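You operate a simulated robot arm through the tools that you are given. There is no shell and no other tool.

Carry out the task below with a simulated robot arm. There is one attempt and no reset: what you move stays moved.

JOB
Tighten the belt, set the tension in the green band and seam the sleeve in the cups.
Fine: do belt and tension before you switch the cup seamer on; end with the clutch lever at stop and the switch off; leave the sleeves in the rack.

It is judged by the outcome, as a careful person would: the job done as asked, and still so three seconds after it is handed in. It fails if anything else is knocked over, pushed out of place, dropped, spilled or broken.

ROBOT AND FRAMES
A 7-joint arm with a two-finger parallel gripper, fixed in place. Base frame: the origin is at the foot of the arm, x ahead of it, y to its left, z up; the work surface is at about z = 740. Readings come in mm, rad, newtons and seconds.
With the tool pointing down near the work surface it reaches from about 420 to 900 mm from the base axis. Its first joint turns from -2.007 to 2.007 rad. Payload 3.91 kg.
Tool frame: the origin (TCP) lies between the finger pads and is the grasp point; the fingertips stand 30 mm ahead of it; z points along the fingers, y is the line along which they close. The gripper opens to 110 mm. The fingers are 20 mm wide and 10 mm thick; the gripper's body (48 by 112 mm) begins 55 mm behind the TCP.
Orientation is that of the tool frame in the base frame, as a unit quaternion [x, y, z, w]. With the fingers straight down and closing along the base's y, the tool's x points along the base's -x, its y along +y and its z along -z.

CONTROLS
- The arm moves only by the tool play_rows. Its argument "steps" is text: rows parted by semicolons, each of 7 numbers parted by spaces: the turn, a rotation vector about the tool's x, y, z in rad, then the shift along the tool's x, y, z in m, then the opening, from 0 (shut) to 1 (fully open). In form: rx ry rz dx dy dz claw; .... A call has 1 to 20 rows; each row is the pose to reach, as a shift and turn from the pose commanded when the call began, along the tool's axes at that moment. A row lasts 0.2 s, in which the tool goes at most 50 mm and 0.15 rad; a call with a longer step from one row to the next is refused whole, and so is a gripper value outside its range. A pose out of reach is approached as far as the arm can. The call stops where the force on the tool passes 90 N (or 10 N more than at its start, if that is more) or the arm is blocked; 0.2 s more then pass. Each finger travels about 153 mm/s and halts on what it meets, pressing with about 28 N; the grip force reading is that of the motor and also rises with nothing between the fingers. The clock runs only during rows and for 0.2 s after the last one: add rows that repeat a pose to give the fingers time. The reply holds the time, the measured pose of the TCP, the force on the tool along the base axes, the opening and the grip force, in the units named above and with some noise, with the torque about the TCP (base axes, N m) and any sound that the robot's microphone picked up.
- Cameras (640 x 400 px; columns grow to the right, rows downward): "scene" is fixed at [401.4, -502.3, 1431.4]; the picture's right is [0.86, -0.51, 0.00], its down [-0.36, -0.62, -0.69] and it looks along [0.35, 0.60, -0.72] (base axes); focal length 325 px, centre (320, 200). "wrist" rides on the gripper at [72, 17, -103] in the tool frame; the picture's right is [-0.23, 0.97, 0.00], its down [-0.76, -0.18, -0.62] and it looks along [-0.61, -0.14, 0.78] (tool axes); focal length 222 px, centre (320, 200). There is no depth. A picture from a camera that has moved, and an enlarged one, comes with that camera's place and axes in the base frame and with its lens.
- grab_frame(camera): a new picture of that camera. The clock stands still meanwhile.
- raise_lower(by): slides the trunk up (or, below 0, down) by that many mm; the arm rides with it, the base frame stays. It gives what a move gives, with no picture.
- close_up(camera, box): a new picture of the part [left, top, right, bottom] of that camera's present view, enlarged. The clock stands still meanwhile.
- job_done(): hands the job in; it is judged then, once.

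Nothing tells you positions but the pictures and the camera data. Unless the task says otherwise, let go and move clear before handing in.

The tools are called after "Request:" as name(argument=value, ...) on one line, values as JSON. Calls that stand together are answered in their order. play_rows: Moves the arm, as the interface text tells. Its arguments: {"type":"object","properties":{"steps":{"type":"string"}},"required":["steps"]} The other tools are called the same way: raise_lower (by) slides the trunk up or down; grab_frame (camera) takes a picture; close_up (camera, box) takes an enlarged picture of a part of a camera's view; job_done () hands the job in.

At the start:

```text
t: 0.0
tool_pos: [641.2, 180.7, 1050.5]
orientation: [0.0, 1.0, 0.0, 0.0]
ft_force: [-0.6, -0.3, -1.0]
moment: [-0.02, -0.01, -0.05]
width: 110.0
grasp_force: 0.1
trunk travel left (down, up): [-750.0, 240.0]
```

scene: 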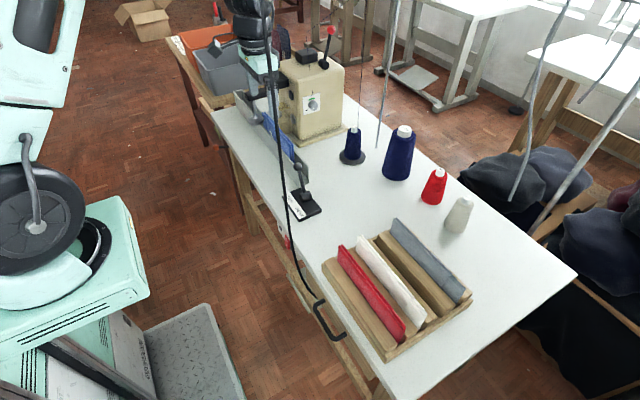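
wrist: 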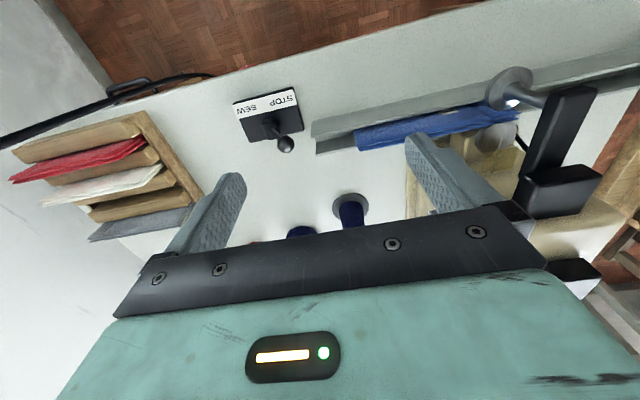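

I see a table with a cream machine (red-knobbed lever on top, dial on its face), a blue sleeve on a rail/cup arrangement, a STOP/SEW lever, yarn cones, and a sleeve rack. I will look closer before moving anything.

Request:
close_up(camera="scene", box=[200, 0, 400, 125])

Request:
close_up(camera="scene", box=[220, 110, 420, 235])

Request:
close_up(camera="wrist", box=[200, 50, 640, 325])

Request:
close_up(camera="scene", box=[270, 60, 350, 150])

```text
3.20 times, centred on (300, 62) of scene
camera zoom: at [401.4, -502.3, 1431.4], right [0.86, -0.51, 0.0], down [-0.36, -0.62, -0.69], along [0.35, 0.6, -0.72], focal length 1040 px, centre (384, 640)
```

zoom: 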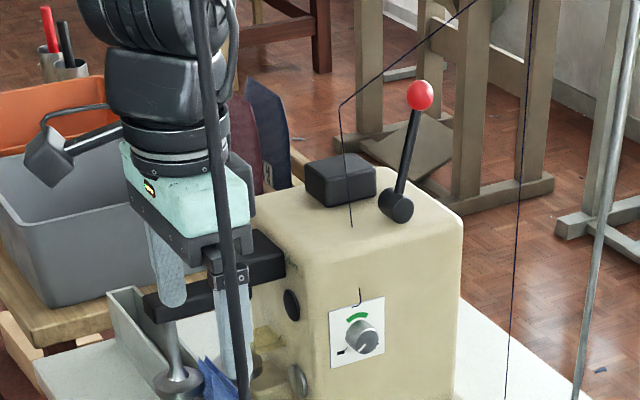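

```text
3.20 times, centred on (320, 172) of scene
camera zoom: at [401.4, -502.3, 1431.4], right [0.86, -0.51, 0.0], down [-0.36, -0.62, -0.69], along [0.35, 0.6, -0.72], focal length 1040 px, centre (320, 288)
```

zoom: 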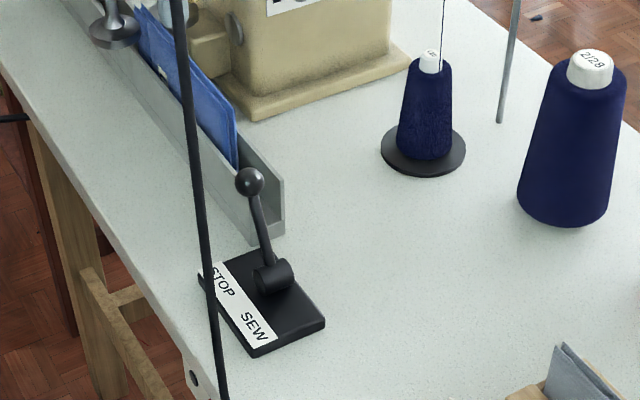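

```text
1.45 times, centred on (420, 188) of wrist
camera zoom: at [569.5, 198.2, 1154.8], right [0.23, 0.97, 0.0], down [0.76, -0.18, 0.62], along [0.61, -0.14, -0.78], focal length 323 px, centre (174, 218)
```

zoom: 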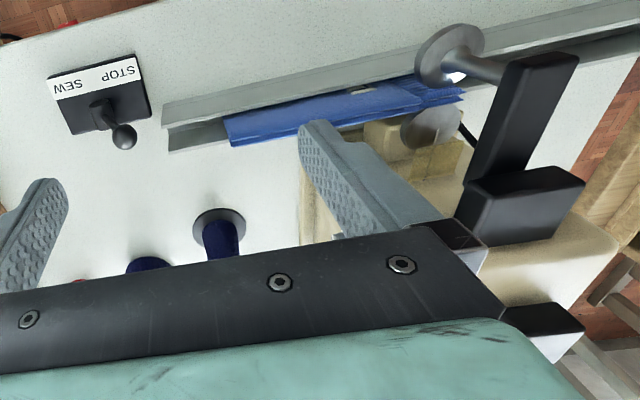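

```text
4.44 times, centred on (310, 105) of scene
camera zoom: at [401.4, -502.3, 1431.4], right [0.86, -0.51, 0.0], down [-0.36, -0.62, -0.69], along [0.35, 0.6, -0.72], focal length 1444 px, centre (364, 622)
```

zoom: 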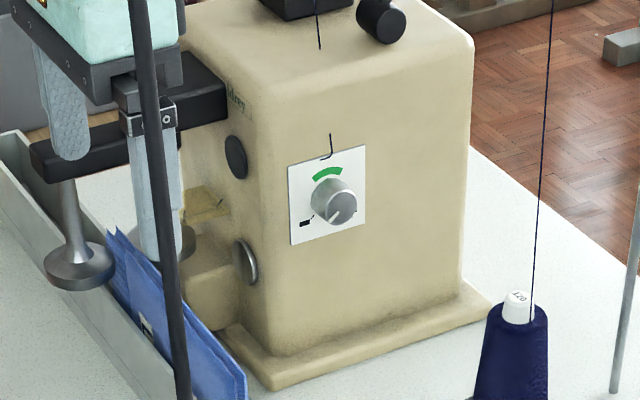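

The dial with a green band is on the machine's front (-y) face, and the STOP/SEW lever is at the rail's end. I still have to find the belt tensioner and the power switch, so I'll look closer at the table edge and the rest of the scene.

Request:
close_up(camera="scene", box=[250, 200, 330, 250])

Request:
close_up(camera="scene", box=[160, 20, 320, 120])

Request:
close_up(camera="scene", box=[290, 200, 490, 370])

Request:
close_up(camera="scene", box=[280, 15, 360, 65])

```text
8.00 times, centred on (290, 225) of scene
camera zoom: at [401.4, -502.3, 1431.4], right [0.86, -0.51, 0.0], down [-0.36, -0.62, -0.69], along [0.35, 0.6, -0.72], focal length 2599 px, centre (560, 0)
```

zoom: 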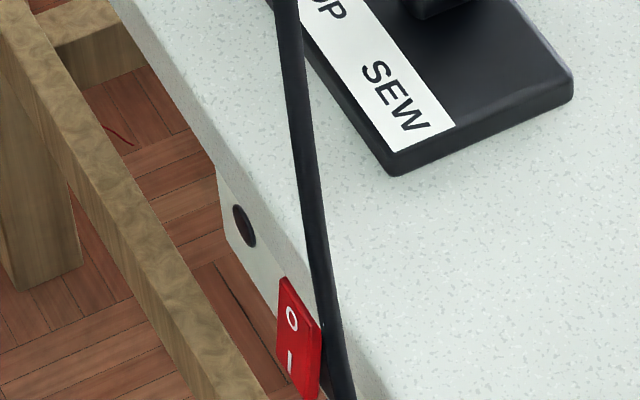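

```text
4.00 times, centred on (240, 70) of scene
camera zoom: at [401.4, -502.3, 1431.4], right [0.86, -0.51, 0.0], down [-0.36, -0.62, -0.69], along [0.35, 0.6, -0.72], focal length 1299 px, centre (640, 720)
```

zoom: 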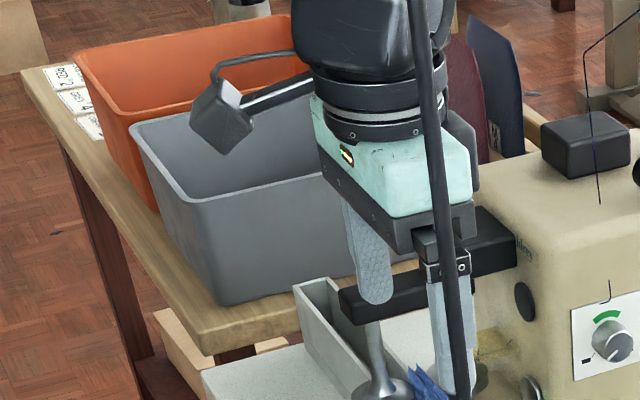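

```text
2.35 times, centred on (390, 285) of scene
camera zoom: at [401.4, -502.3, 1431.4], right [0.86, -0.51, 0.0], down [-0.36, -0.62, -0.69], along [0.35, 0.6, -0.72], focal length 764 px, centre (155, 0)
```

zoom: 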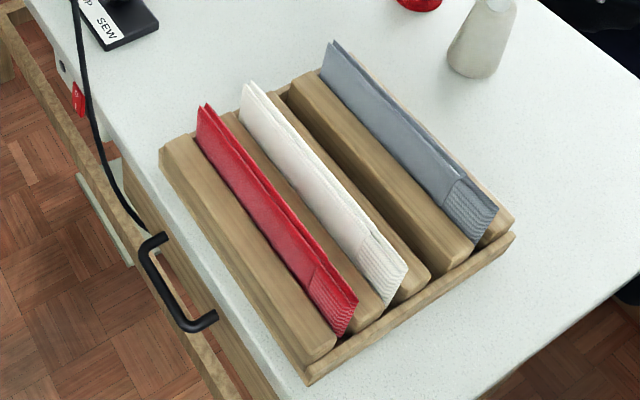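

```text
8.00 times, centred on (320, 40) of scene
camera zoom: at [401.4, -502.3, 1431.4], right [0.86, -0.51, 0.0], down [-0.36, -0.62, -0.69], along [0.35, 0.6, -0.72], focal length 2599 px, centre (320, 1480)
```

zoom: 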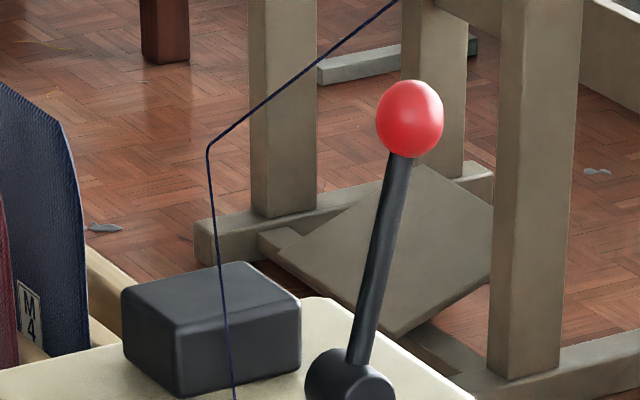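

The clutch lever's ball is at about (693, 120, 853), leaning to STOP (+y). The red rocker switch sits on the table's front edge near (590, -6, 725) and is off. The dial is near (873, 345, 872), and a red-knob lever stands on the machine top. Next I'll turn the wrist camera toward the machine to find the belt.

Request:
play_rows(steps="0 0 -0.12 0.012 0.01 -0.015 1; 0 0 -0.24 0.024 0.02 -0.03 1; 0 0 -0.36 0.036 0.03 -0.045 1; 0 0 -0.48 0.048 0.04 -0.06 1; 0 0 -0.6 0.06 0.05 -0.075 1; 0 0 -0.72 0.07 0.06 -0.09 1; 0 0 -0.84 0.08 0.07 -0.1 1; 0 0 -0.84 0.08 0.07 -0.1 0")

Request:
grab_frame(camera="wrist")

Request:
grab_frame(camera="scene")

```text
t: 1.8
tool_pos: [561.6, 249.4, 1151.2]
orientation: [-0.409, 0.913, 0.0, 0.001]
ft_force: [0.5, -0.1, 0.4]
moment: [0.0, 0.0, -0.03]
width: 0.1
grasp_force: 10.4
trunk travel left (down, up): [-750.0, 240.0]
```

```text
taken
camera wrist: at [501.0, 208.1, 1254.9], right [-0.57, 0.82, 0.0], down [0.64, 0.45, 0.62], along [0.51, 0.36, -0.78], focal length 222 px, centre (320, 200)
```

wrist: 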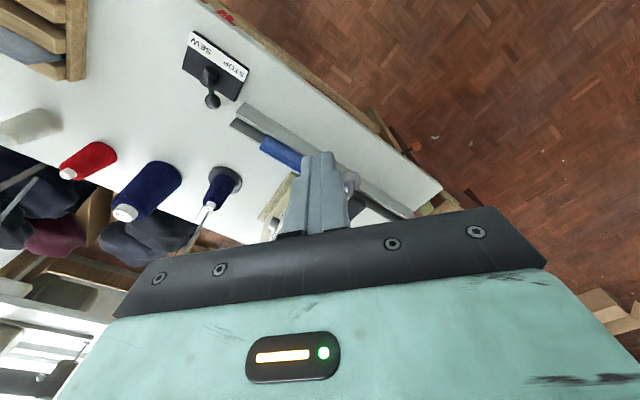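

```text
taken
```

scene: 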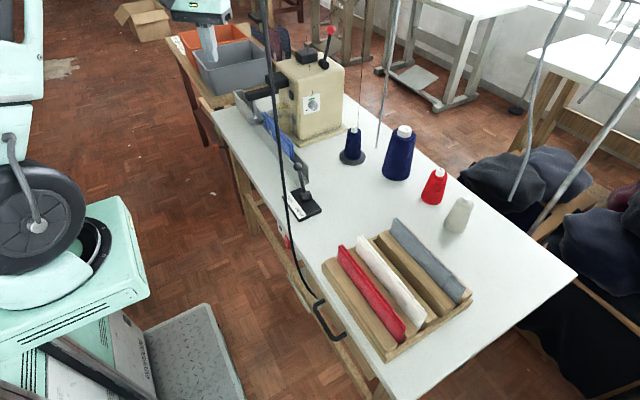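

The scene camera now has a clear view of the machine. I'll zoom in on it.

Request:
close_up(camera="scene", box=[220, 20, 380, 160])

Request:
close_up(camera="scene", box=[230, 55, 310, 120])

Request:
close_up(camera="scene", box=[250, 90, 330, 150])

Request:
close_up(camera="scene", box=[295, 90, 330, 120])

```text
2.86 times, centred on (300, 90) of scene
camera zoom: at [401.4, -502.3, 1431.4], right [0.86, -0.51, 0.0], down [-0.36, -0.62, -0.69], along [0.35, 0.6, -0.72], focal length 928 px, centre (377, 514)
```

zoom: 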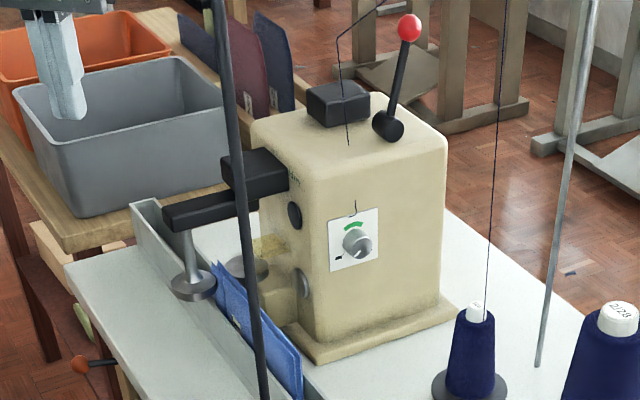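

```text
6.15 times, centred on (270, 88) of scene
camera zoom: at [401.4, -502.3, 1431.4], right [0.86, -0.51, 0.0], down [-0.36, -0.62, -0.69], along [0.35, 0.6, -0.72], focal length 1999 px, centre (628, 892)
```

zoom: 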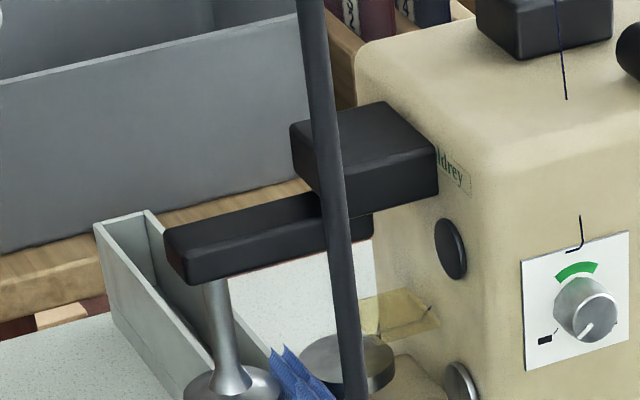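

```text
6.67 times, centred on (290, 120) of scene
camera zoom: at [401.4, -502.3, 1431.4], right [0.86, -0.51, 0.0], down [-0.36, -0.62, -0.69], along [0.35, 0.6, -0.72], focal length 2166 px, centre (520, 733)
```

zoom: 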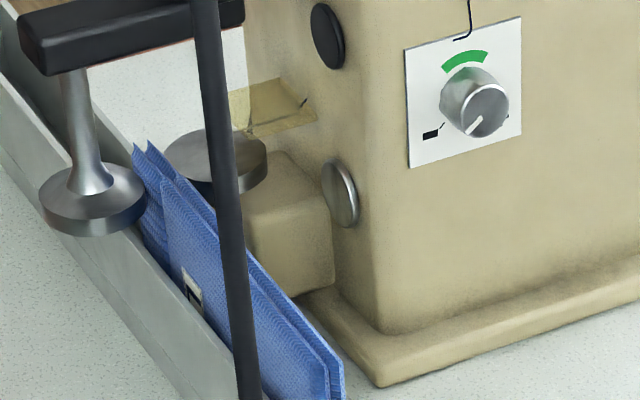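

```text
13.33 times, centred on (312, 105) of scene
camera zoom: at [401.4, -502.3, 1431.4], right [0.86, -0.51, 0.0], down [-0.36, -0.62, -0.69], along [0.35, 0.6, -0.72], focal length 4331 px, centre (420, 1467)
```

zoom: 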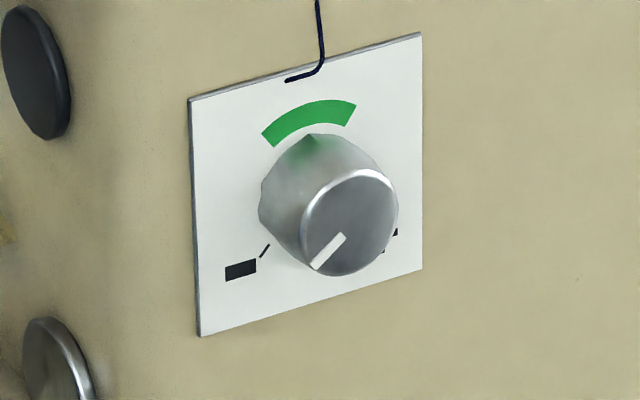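

There is also an orange knob on a lever under the table's front edge, which may be the belt tensioner. I'll zoom in on that, on the hanging handle, and on the underside.

Request:
close_up(camera="scene", box=[190, 120, 270, 170])

Request:
close_up(camera="scene", box=[190, 130, 310, 250])

Request:
close_up(camera="scene", box=[270, 280, 370, 350])

Request:
close_up(camera="wrist", box=[340, 80, 500, 220])

Request:
close_up(camera="wrist", box=[180, 0, 340, 120])

```text
8.00 times, centred on (230, 145) of scene
camera zoom: at [401.4, -502.3, 1431.4], right [0.86, -0.51, 0.0], down [-0.36, -0.62, -0.69], along [0.35, 0.6, -0.72], focal length 2599 px, centre (1040, 640)
```

zoom: 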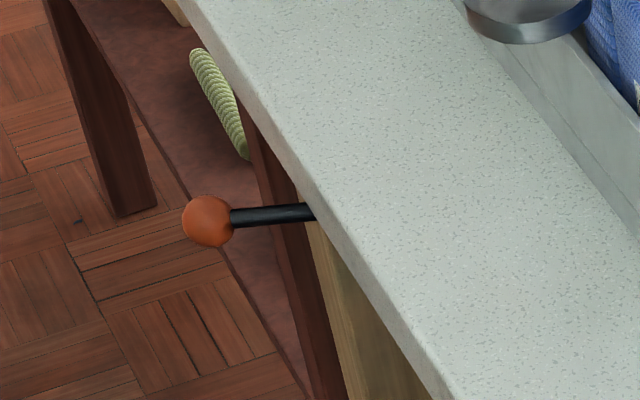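

```text
3.33 times, centred on (250, 190) of scene
camera zoom: at [401.4, -502.3, 1431.4], right [0.86, -0.51, 0.0], down [-0.36, -0.62, -0.69], along [0.35, 0.6, -0.72], focal length 1083 px, centre (553, 233)
```

zoom: 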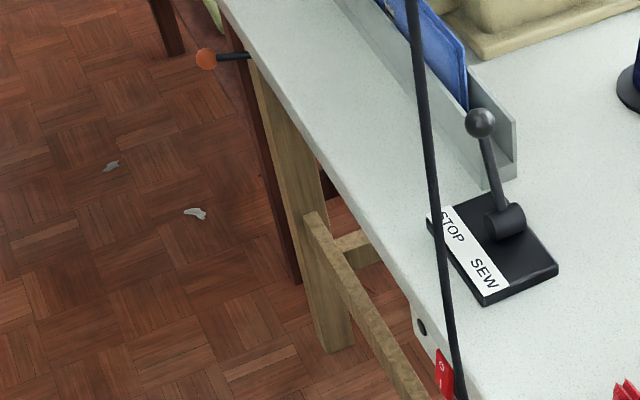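

```text
5.71 times, centred on (320, 315) of scene
camera zoom: at [401.4, -502.3, 1431.4], right [0.86, -0.51, 0.0], down [-0.36, -0.62, -0.69], along [0.35, 0.6, -0.72], focal length 1856 px, centre (320, -457)
```

zoom: 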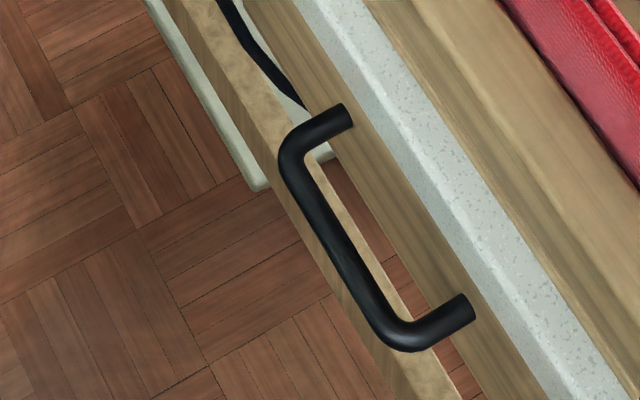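

```text
2.86 times, centred on (420, 150) of wrist
camera zoom: at [501.0, 208.1, 1254.9], right [-0.57, 0.82, 0.0], down [0.64, 0.45, 0.62], along [0.51, 0.36, -0.78], focal length 635 px, centre (34, 343)
```

zoom: 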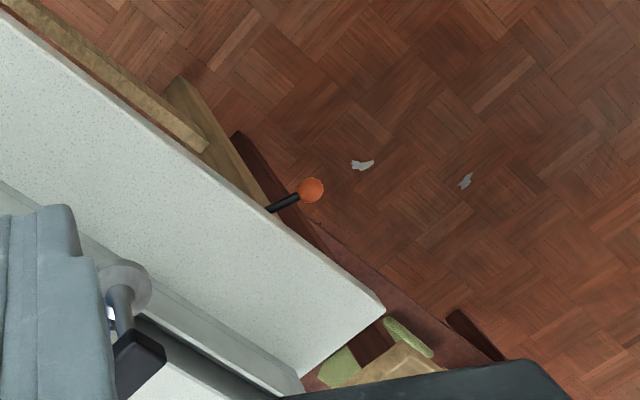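

```text
3.33 times, centred on (260, 60) of wrist
camera zoom: at [501.0, 208.1, 1254.9], right [-0.57, 0.82, 0.0], down [0.64, 0.45, 0.62], along [0.51, 0.36, -0.78], focal length 740 px, centre (520, 667)
```

zoom: 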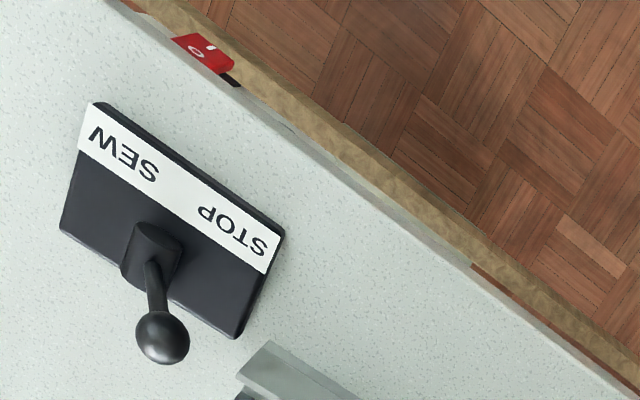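

The orange-knobbed lever is at about (570, 606, 650) under the table edge, so it is probably the belt tensioner. I'll move in front of the table, lower the trunk and look underneath to check.

Request:
play_rows(steps="0 0 0.12 -0.009 0.033 0 1; 0 0 0.24 -0.018 0.066 0 1; 0 0 0.36 -0.027 0.099 0 1; 0 0 0.48 -0.036 0.132 0 1; 0 0 0.6 -0.045 0.165 0 1; 0 0 0.72 -0.054 0.198 0 1; 0 0 0.845 -0.0627 0.230 0 1")

Request:
raise_lower(by=-350)

Request:
grab_frame(camera="scene")

```text
t: 3.4
tool_pos: [433.0, 450.7, 1150.5]
orientation: [0.003, 1.0, 0.0, 0.0]
ft_force: [-0.3, -0.2, 0.2]
moment: [0.02, 0.0, 0.0]
width: 110.3
grasp_force: 0.1
trunk travel left (down, up): [-750.0, 240.0]
```

```text
t: 6.8
tool_pos: [433.3, 451.4, 801.2]
orientation: [0.003, 1.0, 0.0, 0.0]
ft_force: [0.2, 0.1, 0.2]
moment: [-0.01, 0.02, 0.0]
width: 110.1
grasp_force: 0.1
trunk travel left (down, up): [-400.0, 590.0]
```

```text
taken
```

scene: 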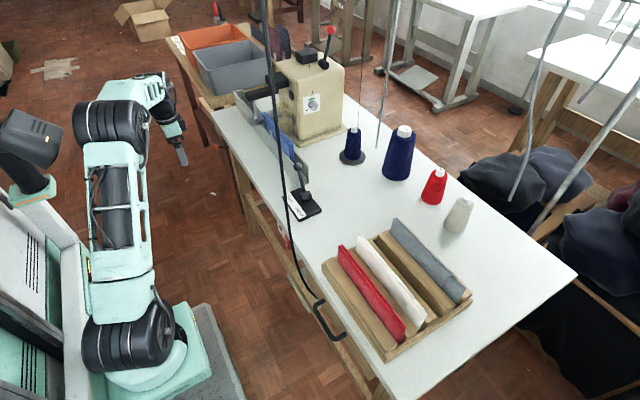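

Now I'll pitch the tool up so the wrist camera looks under the table.

Request:
play_rows(steps="0 -0.13 0 0 0.005 0.01 1; 0 -0.26 0 0 0.01 0.02 1; 0 -0.39 0 0 0.015 0.03 1; 0 -0.52 0 0 0.02 0.04 1; 0 -0.65 0 0 0.025 0.05 1; 0 -0.78 0 0 0.03 0.06 1; 0 -0.91 0 0 0.04 0.07 1; 0 -1.04 0 0 0.05 0.08 1")

Request:
grab_frame(camera="wrist")

```text
t: 8.0
tool_pos: [542.6, 423.4, 765.2]
orientation: [0.096, 0.95, -0.02, 0.296]
ft_force: [0.1, 0.6, 0.4]
moment: [-0.01, -0.02, -0.01]
width: 109.9
grasp_force: 0.1
trunk travel left (down, up): [-400.0, 590.0]
stopped in row 5: the arm was blocked; the commanded pose is now the measured one
```

```text
taken
camera wrist: at [430.4, 463.9, 810.9], right [0.37, 0.92, 0.15], down [0.23, -0.25, 0.94], along [0.9, -0.32, -0.3], focal length 222 px, centre (320, 200)
```

wrist: 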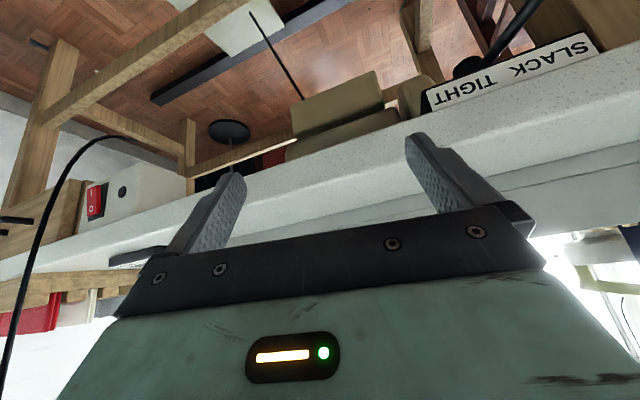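

There is a SLACK/TIGHT label plate under the table edge with the lever's pivot beside it, so the orange-knobbed lever is the belt tensioner. The arm met a joint limit, so I'll look closer before planning.

Request:
close_up(camera="wrist", box=[400, 0, 640, 150])

Request:
close_up(camera="wrist", box=[0, 100, 320, 300])

Request:
grab_frame(camera="scene")

```text
2.67 times, centred on (520, 75) of wrist
camera zoom: at [430.4, 463.9, 810.9], right [0.37, 0.92, 0.15], down [0.23, -0.25, 0.94], along [0.9, -0.32, -0.3], focal length 592 px, centre (-213, 533)
```

zoom: 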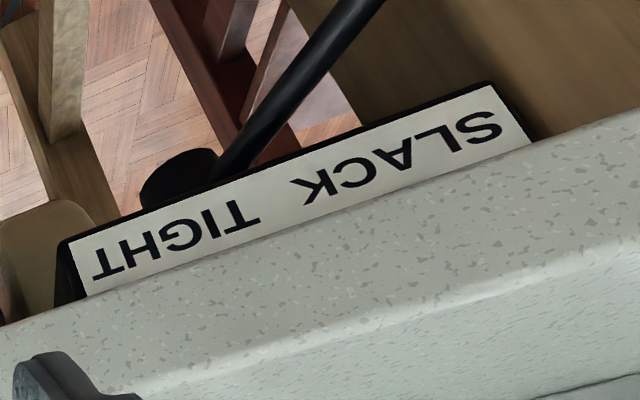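

```text
2.00 times, centred on (160, 200) of wrist
camera zoom: at [430.4, 463.9, 810.9], right [0.37, 0.92, 0.15], down [0.23, -0.25, 0.94], along [0.9, -0.32, -0.3], focal length 444 px, centre (640, 200)
```

zoom: 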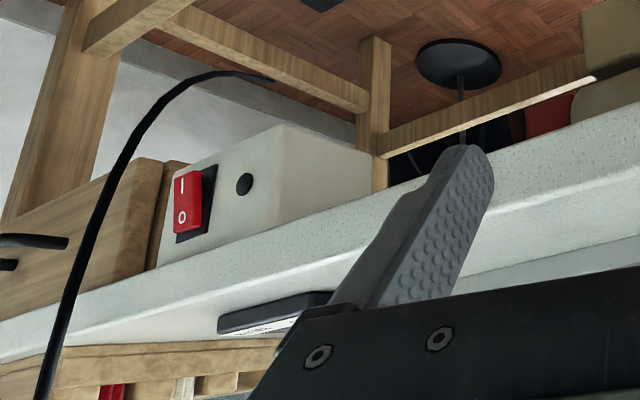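

```text
taken
```

scene: 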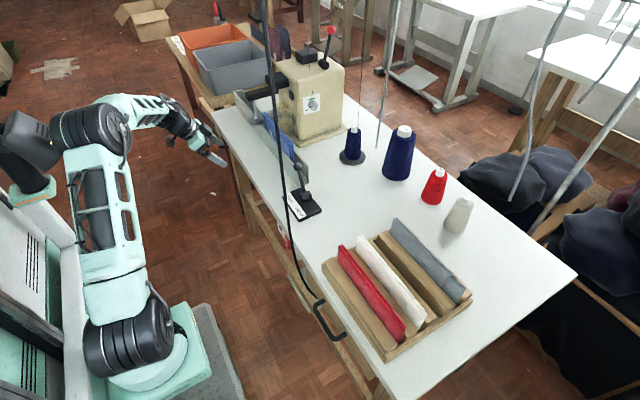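

The label reads SLACK at the +y end and TIGHT at the -y end. The lever points to SLACK, so its ball at (570, 606, 650) has to go toward -y. I'll put the tool upright, close the fingers and go above the far side of the ball.

Request:
play_rows(steps="-0.005 0.075 -0.024 -0.003 0.029 -0.011 0; -0.010 0.150 -0.049 -0.006 0.058 -0.022 0; -0.015 0.226 -0.073 -0.009 0.086 -0.033 0; -0.020 0.301 -0.097 -0.012 0.115 -0.044 0; -0.026 0.376 -0.122 -0.015 0.144 -0.055 0; -0.031 0.451 -0.146 -0.018 0.173 -0.066 0; -0.036 0.527 -0.171 -0.021 0.201 -0.077 0; -0.041 0.602 -0.195 -0.0238 0.230 -0.0875 0; -0.041 0.602 -0.195 -0.0238 0.230 -0.0875 0")

Request:
grab_frame(camera="wrist")

Request:
close_up(camera="scene", box=[160, 80, 300, 180])

```text
t: 10.0
tool_pos: [511.0, 510.4, 818.6]
orientation: [-0.002, 1.0, -0.004, -0.002]
ft_force: [-0.3, 0.2, 1.1]
moment: [0.0, -0.01, 0.01]
width: 0.1
grasp_force: 28.2
out of reach, approached as far as the arm can: row 4, 5, 6, 7, 8, 9
trunk travel left (down, up): [-400.0, 590.0]
```

```text
taken
camera wrist: at [439.0, 528.2, 922.2], right [0.22, 0.97, -0.01], down [0.76, -0.17, 0.62], along [0.6, -0.15, -0.78], focal length 222 px, centre (320, 200)
```

wrist: 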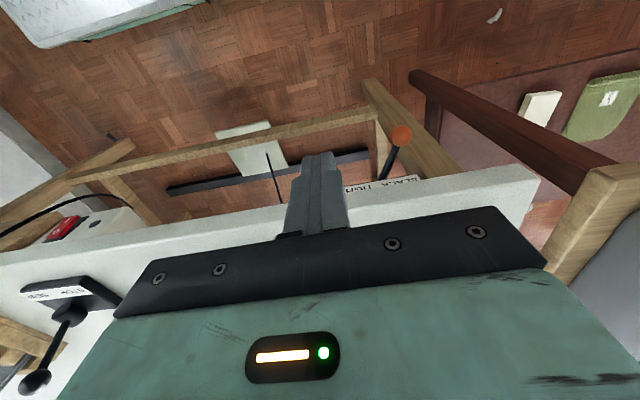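

```text
4.00 times, centred on (230, 130) of scene
camera zoom: at [401.4, -502.3, 1431.4], right [0.86, -0.51, 0.0], down [-0.36, -0.62, -0.69], along [0.35, 0.6, -0.72], focal length 1299 px, centre (680, 480)
```

zoom: 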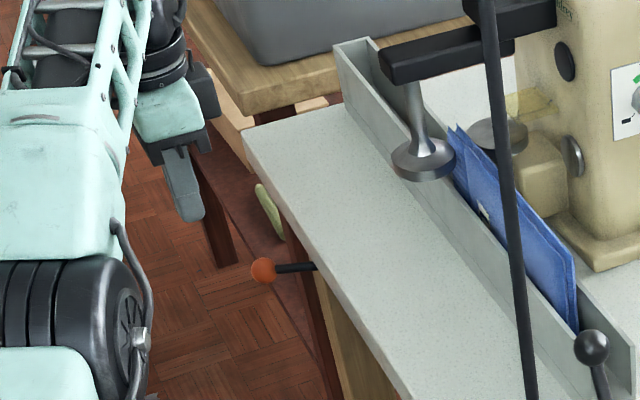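

At this height the tool only reaches a radius of about 720 mm, so the arm needs to work lower relative to its shoulder. I'll raise the trunk and then reach over and down.

Request:
raise_lower(by=260)

Request:
play_rows(steps="0 0 0 0 0 0.04 0; 0 0 0 0 0 0.08 0; 0 0 0 0 0 0.12 0; 0 0 0 0 0 0.16 0; 0 0 0 0 0 0.2 0; 0 0 0 0 0 0.22 0; 0 0 0 -0.01 0.03 0.23 0; 0 0 0 -0.02 0.06 0.23 0; 0 0 0 -0.03 0.09 0.23 0; 0 0 0 -0.04 0.12 0.23 0; 0 0 0 -0.05 0.145 0.23 0; 0 0 0 -0.05 0.145 0.23 0")

```text
t: 12.7
tool_pos: [510.0, 510.6, 1078.4]
orientation: [-0.002, 1.0, -0.005, -0.001]
ft_force: [-0.1, 0.1, -0.5]
moment: [0.02, -0.02, -0.01]
width: 0.0
grasp_force: 28.4
trunk travel left (down, up): [-660.0, 330.0]
```

```text
t: 15.3
tool_pos: [518.0, 536.8, 853.5]
orientation: [-0.003, 1.0, -0.005, 0.0]
ft_force: [0.0, 0.2, 0.3]
moment: [-0.01, -0.02, -0.01]
width: 0.0
grasp_force: 27.9
out of reach, approached as far as the arm can: row 1, 2, 3, 4, 5, 6, 7, 8, 9, 10, 11, 12
trunk travel left (down, up): [-660.0, 330.0]
```

The arm stopped short again, perhaps because the commanded pose is far off. I'll send a zero step to see where the command stands.

Request:
play_rows(steps="0 0 0 0 0 0 0; 0 0 0 0 0 0 0")

Request:
grab_frame(camera="scene")

```text
t: 15.9
tool_pos: [518.1, 537.1, 851.4]
orientation: [-0.003, 1.0, -0.004, -0.001]
ft_force: [0.8, 0.0, -0.2]
moment: [0.0, 0.0, -0.01]
width: 0.0
grasp_force: 28.3
trunk travel left (down, up): [-660.0, 330.0]
```

```text
taken
```

scene: 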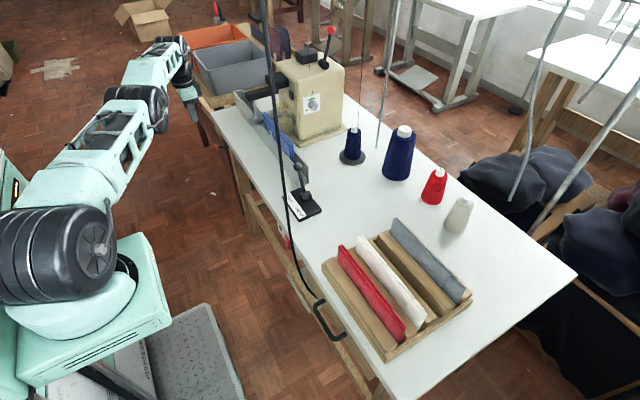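

The command was reset to the reached pose, so I'm at (518, 537, 851) with the limit coming from wrist orientation. I'll yaw the tool in line with the arm and see whether it reaches farther.

Request:
play_rows(steps="0 0 -0.14 0 0 0 0; 0 0 -0.28 0 0 0 0; 0 0 -0.42 0 0 0 0; 0 0 -0.56 0 0 0 0; 0 0 -0.70 0 0 0 0; 0 0 -0.8 -0.01 0.02 0 0; 0 0 -0.8 -0.02 0.05 0 0; 0 0 -0.8 -0.03 0.08 0 0; 0 0 -0.8 -0.04 0.11 0 0")

```text
t: 17.9
tool_pos: [519.1, 536.3, 854.1]
orientation: [-0.392, 0.92, -0.004, -0.003]
ft_force: [-0.6, -0.3, 0.2]
moment: [0.06, 0.0, -0.02]
width: 0.3
grasp_force: 27.5
out of reach, approached as far as the arm can: row 6, 7, 8, 9
trunk travel left (down, up): [-660.0, 330.0]
```

Still limited at a radius of about 746 mm. I'll look at the arm's posture to see what is limiting it.

Request:
close_up(camera="scene", box=[0, 20, 240, 320])

Request:
grab_frame(camera="wrist")

```text
1.33 times, centred on (120, 170) of scene
camera zoom: at [401.4, -502.3, 1431.4], right [0.86, -0.51, 0.0], down [-0.36, -0.62, -0.69], along [0.35, 0.6, -0.72], focal length 433 px, centre (587, 240)
```

zoom: 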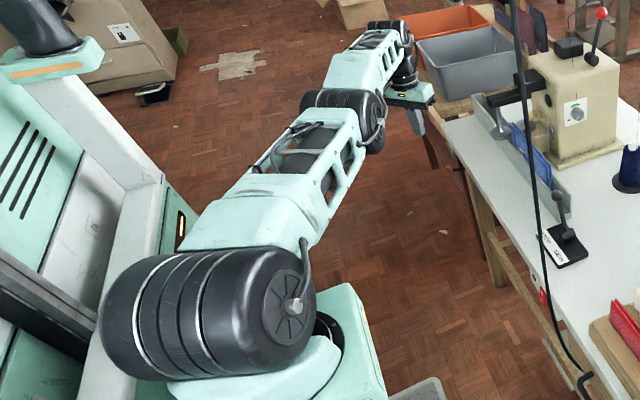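

```text
taken
camera wrist: at [457.1, 497.5, 957.9], right [-0.54, 0.84, -0.01], down [0.66, 0.43, 0.62], along [0.52, 0.33, -0.79], focal length 222 px, centre (320, 200)
```

wrist: 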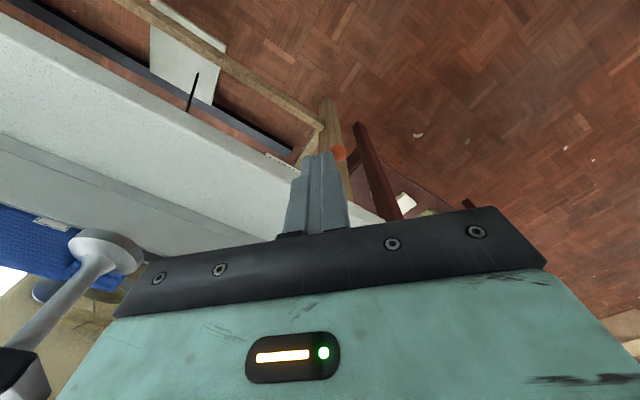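

The arm looks almost straight at this height. I'll go straight down here, in free space in front of the table, and test the outward reach at a lower height.

Request:
play_rows(steps="0 0 0 0 0 0.04 0; 0 0 0 0 0 0.08 0; 0 0 0 0 0 0.12 0; 0 0 0 0 0 0.15 0; 0 0 0 -0.02 0 0.15 0; 0 0 0 -0.04 0 0.15 0; 0 0 0 -0.04 0 0.15 0")

```text
t: 19.5
tool_pos: [516.0, 516.6, 710.7]
orientation: [-0.391, 0.92, -0.004, -0.003]
ft_force: [0.4, 0.8, 0.2]
moment: [0.01, -0.01, 0.0]
width: 0.0
grasp_force: 28.1
out of reach, approached as far as the arm can: row 1, 2, 3, 4, 5, 6, 7
trunk travel left (down, up): [-660.0, 330.0]
```

The reach follows a sphere: about 747 mm at best with the tool pointing down, so the far side of the belt lever needs a pitched tool. I'll lift the arm, lower the trunk, then approach with the tool pitched forward toward +x.

Request:
play_rows(steps="0 0 0 0.01 0 -0.05 0; 0 0 0 0.02 0 -0.1 0; 0 0 0 0.02 0 -0.15 0; 0 0 0 0.02 0 -0.2 0; 0 0 0 0.02 0 -0.25 0")

Request:
raise_lower(by=-300)

```text
refused: row 1 steps farther than a row can; nothing moved
```

```text
t: 22.5
tool_pos: [516.9, 517.2, 411.6]
orientation: [-0.392, 0.92, -0.004, -0.002]
ft_force: [0.2, 0.4, -0.8]
moment: [0.03, 0.0, 0.01]
width: 0.0
grasp_force: 28.2
trunk travel left (down, up): [-360.0, 630.0]
```

The move was refused because its step was slightly too long, but the trunk went down anyway, with no contact. I'll raise the arm now.

Request:
play_rows(steps="0 0 0 0.01 0 -0.04 0; 0 0 0 0.02 0 -0.08 0; 0 0 0 0.02 0 -0.12 0; 0 0 0 0.02 0 -0.16 0; 0 0 0 0.02 0 -0.2 0; 0 0 0 0.02 0 -0.24 0")

Request:
grab_frame(camera="scene")

Request:
grab_frame(camera="wrist")

```text
t: 23.9
tool_pos: [502.8, 505.2, 651.9]
orientation: [-0.391, 0.92, -0.004, -0.003]
ft_force: [-0.2, 0.2, -0.8]
moment: [0.0, 0.01, 0.0]
width: 0.0
grasp_force: 28.4
trunk travel left (down, up): [-360.0, 630.0]
```

```text
taken
```

scene: 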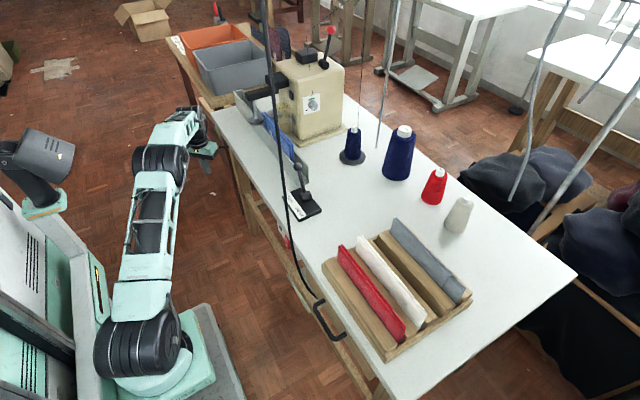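

```text
taken
camera wrist: at [439.8, 465.6, 757.1], right [-0.54, 0.84, -0.01], down [0.66, 0.43, 0.62], along [0.52, 0.33, -0.79], focal length 222 px, centre (320, 200)
```

wrist: 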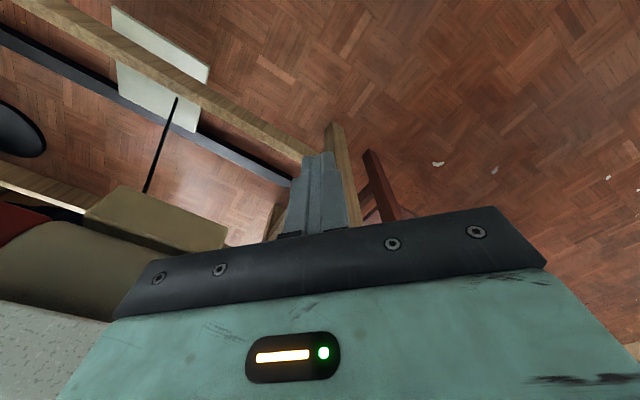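

The path is clear. Now I'll swing toward (490, 640, 770), yawing to face +x and pitching the tool 60° up.

Request:
play_rows(steps="0.0385 -0.1119 0.0667 -0.0098 0.0114 -0.0131 0; 0.077 -0.2238 0.1334 -0.0196 0.0229 -0.0262 0; 0.1156 -0.3357 0.2002 -0.0294 0.0343 -0.0393 0; 0.1541 -0.4476 0.2669 -0.0392 0.0458 -0.0524 0; 0.1926 -0.5596 0.3336 -0.049 0.0572 -0.0656 0; 0.2311 -0.6715 0.4003 -0.0588 0.0687 -0.0787 0; 0.2697 -0.7834 0.4671 -0.0686 0.0801 -0.0918 0; 0.3082 -0.8953 0.5338 -0.0784 0.0916 -0.1049 0; 0.3467 -1.0072 0.6005 -0.0882 0.103 -0.118 0; 0.3467 -1.0072 0.6005 -0.0882 0.103 -0.118 0")

Request:
grab_frame(camera="wrist")

Request:
grab_frame(camera="scene")

```text
t: 26.1
tool_pos: [485.9, 616.7, 760.6]
orientation: [-0.063, 0.864, 0.032, 0.498]
ft_force: [-0.1, 0.1, -0.3]
moment: [0.04, 0.03, 0.0]
width: 0.0
grasp_force: 28.1
out of reach, approached as far as the arm can: row 8, 9, 10
trunk travel left (down, up): [-360.0, 630.0]
```

```text
taken
camera wrist: at [358.7, 615.8, 749.8], right [-0.02, 0.98, 0.19], down [-0.13, -0.19, 0.97], along [0.99, 0.0, 0.13], focal length 222 px, centre (320, 200)
```

wrist: 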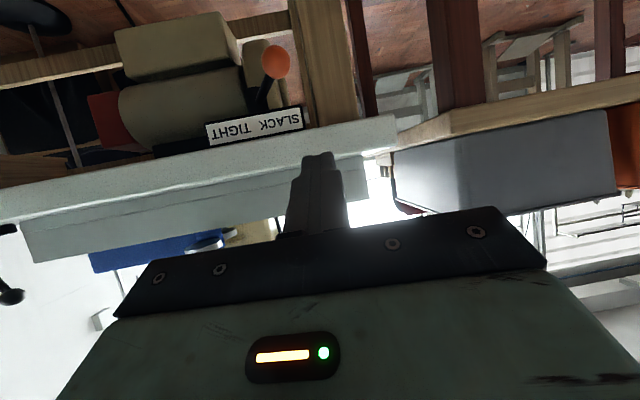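

```text
taken
```

scene: 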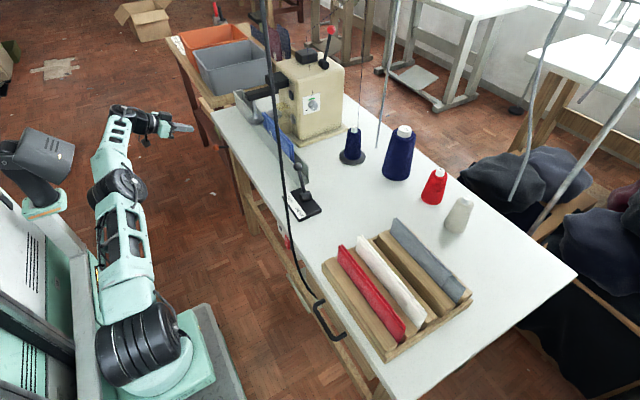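

I now have a good view of the lever; I'll zoom in on it.

Request:
close_up(camera="wrist", box=[80, 0, 400, 200])

Request:
close_up(camera="wrist", box=[190, 20, 340, 160])

```text
2.00 times, centred on (240, 100) of wrist
camera zoom: at [358.7, 615.8, 749.8], right [-0.02, 0.98, 0.19], down [-0.13, -0.19, 0.97], along [0.99, 0.0, 0.13], focal length 444 px, centre (480, 400)
```

zoom: 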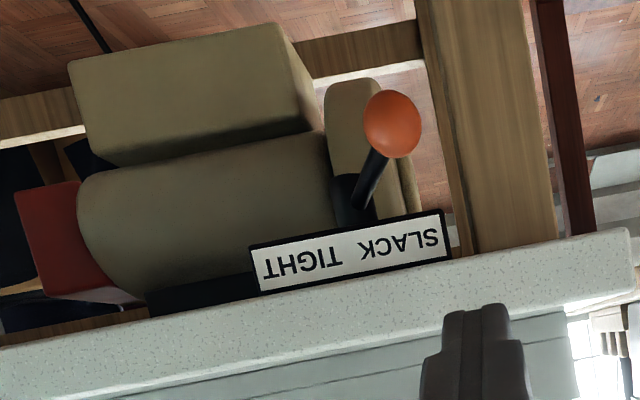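

```text
2.86 times, centred on (265, 90) of wrist
camera zoom: at [358.7, 615.8, 749.8], right [-0.02, 0.98, 0.19], down [-0.13, -0.19, 0.97], along [0.99, 0.0, 0.13], focal length 635 px, centre (477, 514)
```

zoom: 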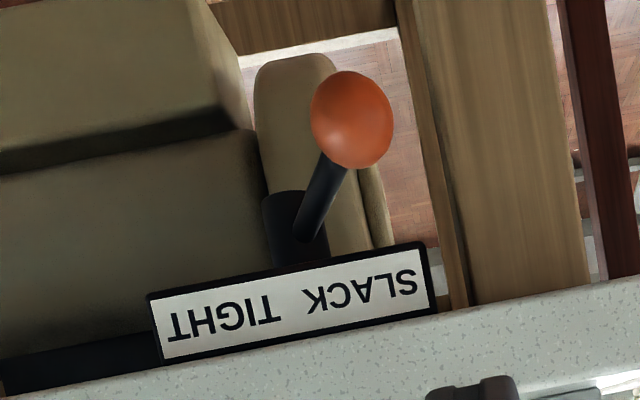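

The lever lies flat at about z=648. Its vertical pivot is near (655, 562) and the ball sits at 27° toward SLACK, so TIGHT should be the mirror position near y=518. I'll lower the closed fingers and try to move past the ball's +y side.

Request:
play_rows(steps="0 0 0 0.0231 0 0.0134 0; 0 0 0 0.0462 0 0.0267 0; 0 0 0 0.0692 0.0006 0.0401 0; 0 0 0 0.068 0.018 0.0422 0; 0 0 0 0.0665 0.0353 0.0442 0; 0 0 0 0.0665 0.0353 0.0442 0")

```text
t: 27.5
tool_pos: [483.0, 620.7, 675.3]
orientation: [-0.064, 0.864, 0.032, 0.498]
ft_force: [-0.8, 0.2, 0.5]
moment: [0.02, 0.02, 0.0]
width: 0.0
grasp_force: 28.3
out of reach, approached as far as the arm can: row 4, 5, 6
trunk travel left (down, up): [-360.0, 630.0]
```

Facing +x it cannot get far enough in y. Yawing the tool to about 28° and pitching to 70° brings the wrist in, which should let the fingers pass the ball's far side.

Request:
play_rows(steps="-0.079 -0.043 -0.037 0 0.002 0 0; -0.158 -0.086 -0.074 0 0.004 0.002 0; -0.237 -0.130 -0.111 -0.003 0.007 0.006 0; -0.3166 -0.1727 -0.1475 -0.007 0.012 0.014 0; -0.3166 -0.1727 -0.1475 -0.0153 0.0222 0.0321 0; -0.3166 -0.1727 -0.1475 -0.0153 0.0222 0.0321 0")

Request:
grab_frame(camera="wrist")

Request:
close_up(camera="scene", box=[120, 80, 280, 180])

```text
t: 28.9
tool_pos: [512.5, 649.8, 671.5]
orientation: [-0.202, 0.795, 0.136, 0.555]
ft_force: [-0.6, -0.7, -0.4]
moment: [0.0, -0.01, -0.01]
width: 0.0
grasp_force: 28.5
trunk travel left (down, up): [-360.0, 630.0]
```

```text
taken
camera wrist: at [397.4, 607.7, 640.8], right [-0.39, 0.9, 0.21], down [-0.2, -0.3, 0.93], along [0.9, 0.32, 0.3], focal length 222 px, centre (320, 200)
```

wrist: 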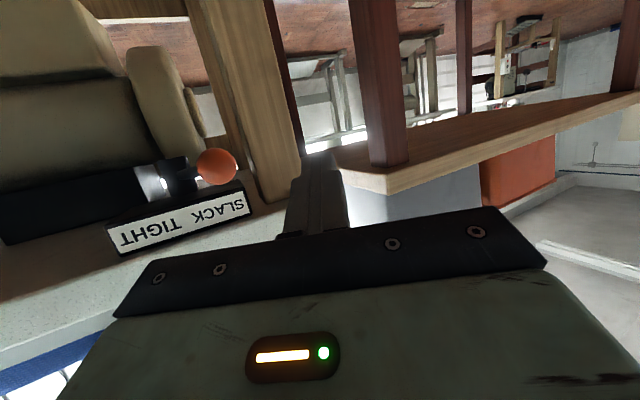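

```text
4.00 times, centred on (200, 130) of scene
camera zoom: at [401.4, -502.3, 1431.4], right [0.86, -0.51, 0.0], down [-0.36, -0.62, -0.69], along [0.35, 0.6, -0.72], focal length 1299 px, centre (800, 480)
```

zoom: 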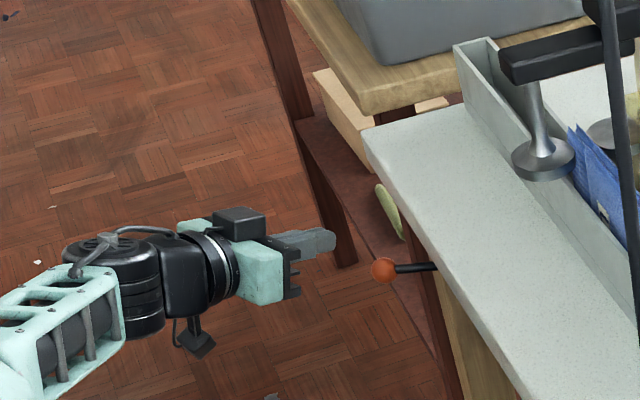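

The fingers are beyond the ball's far side. I'll move in beside it at (541, 633, 656).

Request:
play_rows(steps="0 0 0 0.0044 -0.0141 0.0108 0; 0 0 0 0.0088 -0.0282 0.0216 0; 0 0 0 0.0088 -0.0282 0.0216 0")

Request:
grab_frame(camera="wrist")

Request:
close_up(camera="scene", box=[180, 110, 260, 170])

```text
t: 29.7
tool_pos: [542.5, 632.9, 655.1]
orientation: [-0.202, 0.796, 0.136, 0.554]
ft_force: [-0.2, 0.3, -0.3]
moment: [-0.01, -0.01, -0.01]
width: 0.0
grasp_force: 28.2
trunk travel left (down, up): [-360.0, 630.0]
```

```text
taken
camera wrist: at [426.5, 590.2, 625.4], right [-0.39, 0.9, 0.21], down [-0.2, -0.3, 0.93], along [0.9, 0.32, 0.3], focal length 222 px, centre (320, 200)
```

wrist: 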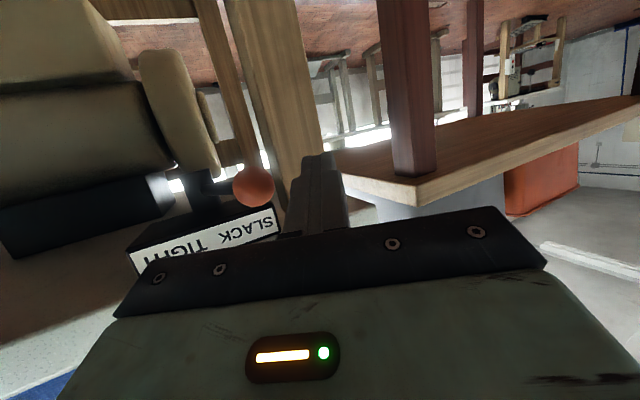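

```text
6.67 times, centred on (220, 140) of scene
camera zoom: at [401.4, -502.3, 1431.4], right [0.86, -0.51, 0.0], down [-0.36, -0.62, -0.69], along [0.35, 0.6, -0.72], focal length 2166 px, centre (987, 600)
```

zoom: 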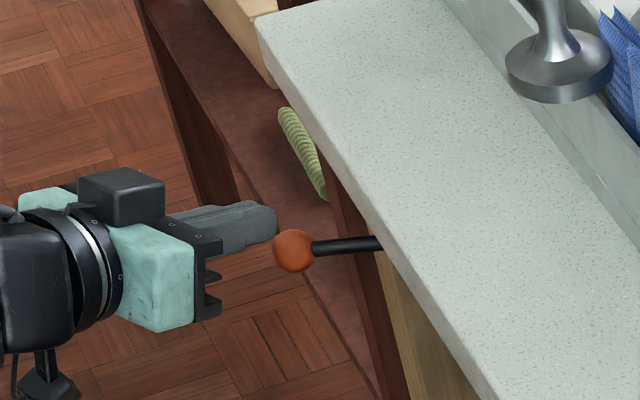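

The finger is right beside the ball. I'll sweep along the lever's arc toward TIGHT.

Request:
play_rows(steps="0 0 0 0.0004 -0.012 -0.0007 0; 0 0 0 0.0031 -0.0203 -0.008 0; 0 0 0 0.006 -0.0272 -0.0157 0; 0 0 0 0.0089 -0.0378 -0.0231 0; 0 0 0 0.0113 -0.0477 -0.0295 0; 0 0 0 0.0133 -0.0595 -0.0345 0; 0 0 0 0.0145 -0.071 -0.0377 0; 0 0 0 0.0154 -0.0826 -0.0397 0; 0 0 0 0.0155 -0.0915 -0.04 0; 0 0 0 0.0156 -0.096 -0.04 0")

Request:
grab_frame(camera="wrist")

Request:
close_up(camera="scene", box=[180, 110, 260, 170])

```text
t: 30.4
tool_pos: [547.0, 611.3, 656.9]
orientation: [-0.207, 0.796, 0.152, 0.548]
ft_force: [-48.5, 21.1, 12.2]
moment: [0.15, 0.11, 0.38]
width: 0.0
grasp_force: 28.3
trunk travel left (down, up): [-360.0, 630.0]
stopped in row 3: the force on the tool passed its limit at 113 N (the readings are from after the stop); the commanded pose is now the measured one
```

```text
taken
camera wrist: at [431.5, 566.6, 626.8], right [-0.41, 0.88, 0.23], down [-0.18, -0.32, 0.93], along [0.89, 0.34, 0.29], focal length 222 px, centre (320, 200)
```

wrist: 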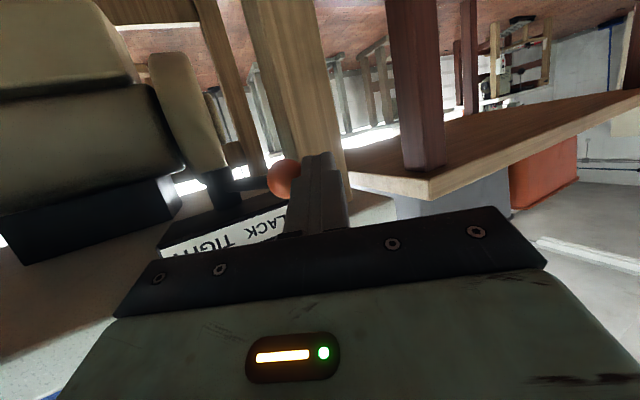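

```text
6.67 times, centred on (220, 140) of scene
camera zoom: at [401.4, -502.3, 1431.4], right [0.86, -0.51, 0.0], down [-0.36, -0.62, -0.69], along [0.35, 0.6, -0.72], focal length 2166 px, centre (987, 600)
```

zoom: 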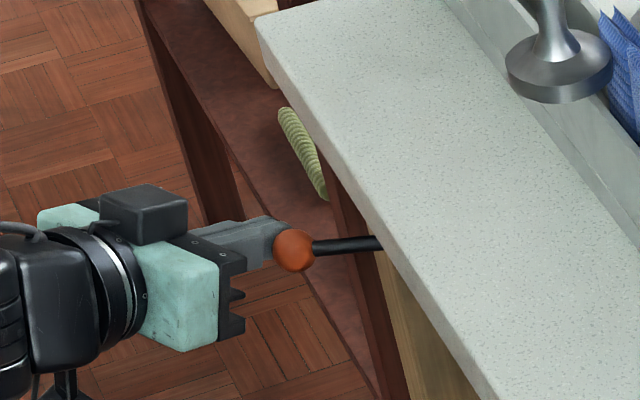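

The finger pressed mostly along the lever, because the ball is nearer y≈600 and the contact angle was poor. I'll back off and re-aim with the tool pointing closer to +x (yaw 15°, pitch 80°).

Request:
play_rows(steps="0 0 0 -0.0015 0.0085 0.0042 0; 0 0 0 -0.0025 0.0165 0.0086 0; 0.0843 -0.0619 0.0232 -0.0015 0.0165 0.0086 0; 0.1685 -0.1238 0.0463 -0.0005 0.0165 0.009 0; 0.2528 -0.1857 0.0695 0 0.0165 0.0095 0; 0.2528 -0.1857 0.0695 0 0.0165 0.0095 0")

Request:
grab_frame(camera="wrist")

```text
t: 31.8
tool_pos: [550.5, 627.0, 652.6]
orientation: [-0.089, 0.762, 0.083, 0.636]
ft_force: [0.2, -0.2, 0.9]
moment: [0.02, -0.03, 0.03]
width: 0.1
grasp_force: 28.4
trunk travel left (down, up): [-360.0, 630.0]
```

```text
taken
camera wrist: at [434.8, 617.3, 600.8], right [-0.19, 0.95, 0.24], down [-0.42, -0.3, 0.86], along [0.89, 0.07, 0.46], focal length 222 px, centre (320, 200)
```

wrist: 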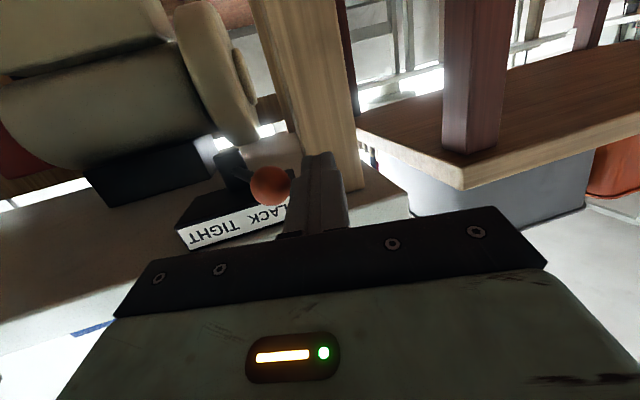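

The pose is good and free of contact, with the ball at (570, 600, 650) just beside the finger. I'll push gently along the arc first.

Request:
play_rows(steps="0 0 0 0 -0.0051 -0.0002 0; 0 0 0 0.0003 -0.0087 -0.0022 0; 0 0 0 0.0007 -0.0135 -0.0047 0; 0 0 0 0.0011 -0.0183 -0.0073 0; 0 0 0 0.0015 -0.024 -0.010 0; 0 0 0 0.0019 -0.0299 -0.0129 0")

Request:
grab_frame(camera="wrist")

```text
t: 33.4
tool_pos: [548.7, 598.7, 654.4]
orientation: [-0.092, 0.761, 0.09, 0.636]
ft_force: [-64.7, 16.9, 7.7]
moment: [-0.03, 0.13, -0.76]
width: 0.0
grasp_force: 27.8
trunk travel left (down, up): [-360.0, 630.0]
stopped in row 6: the force on the tool passed its limit at 91 N (the readings are from after the stop); the commanded pose is now the measured one
```

```text
taken
camera wrist: at [433.5, 587.2, 602.1], right [-0.21, 0.95, 0.24], down [-0.41, -0.31, 0.86], along [0.89, 0.08, 0.46], focal length 222 px, centre (320, 200)
```

wrist: 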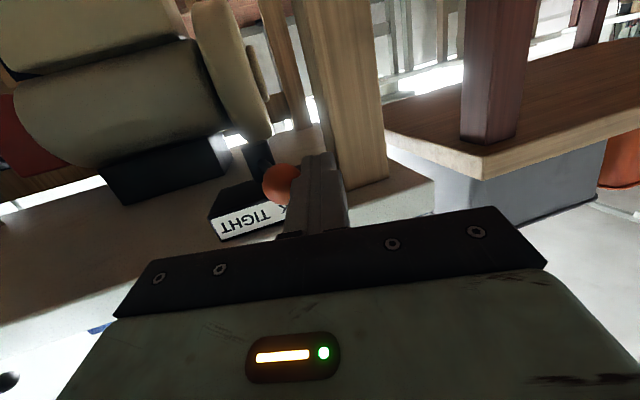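

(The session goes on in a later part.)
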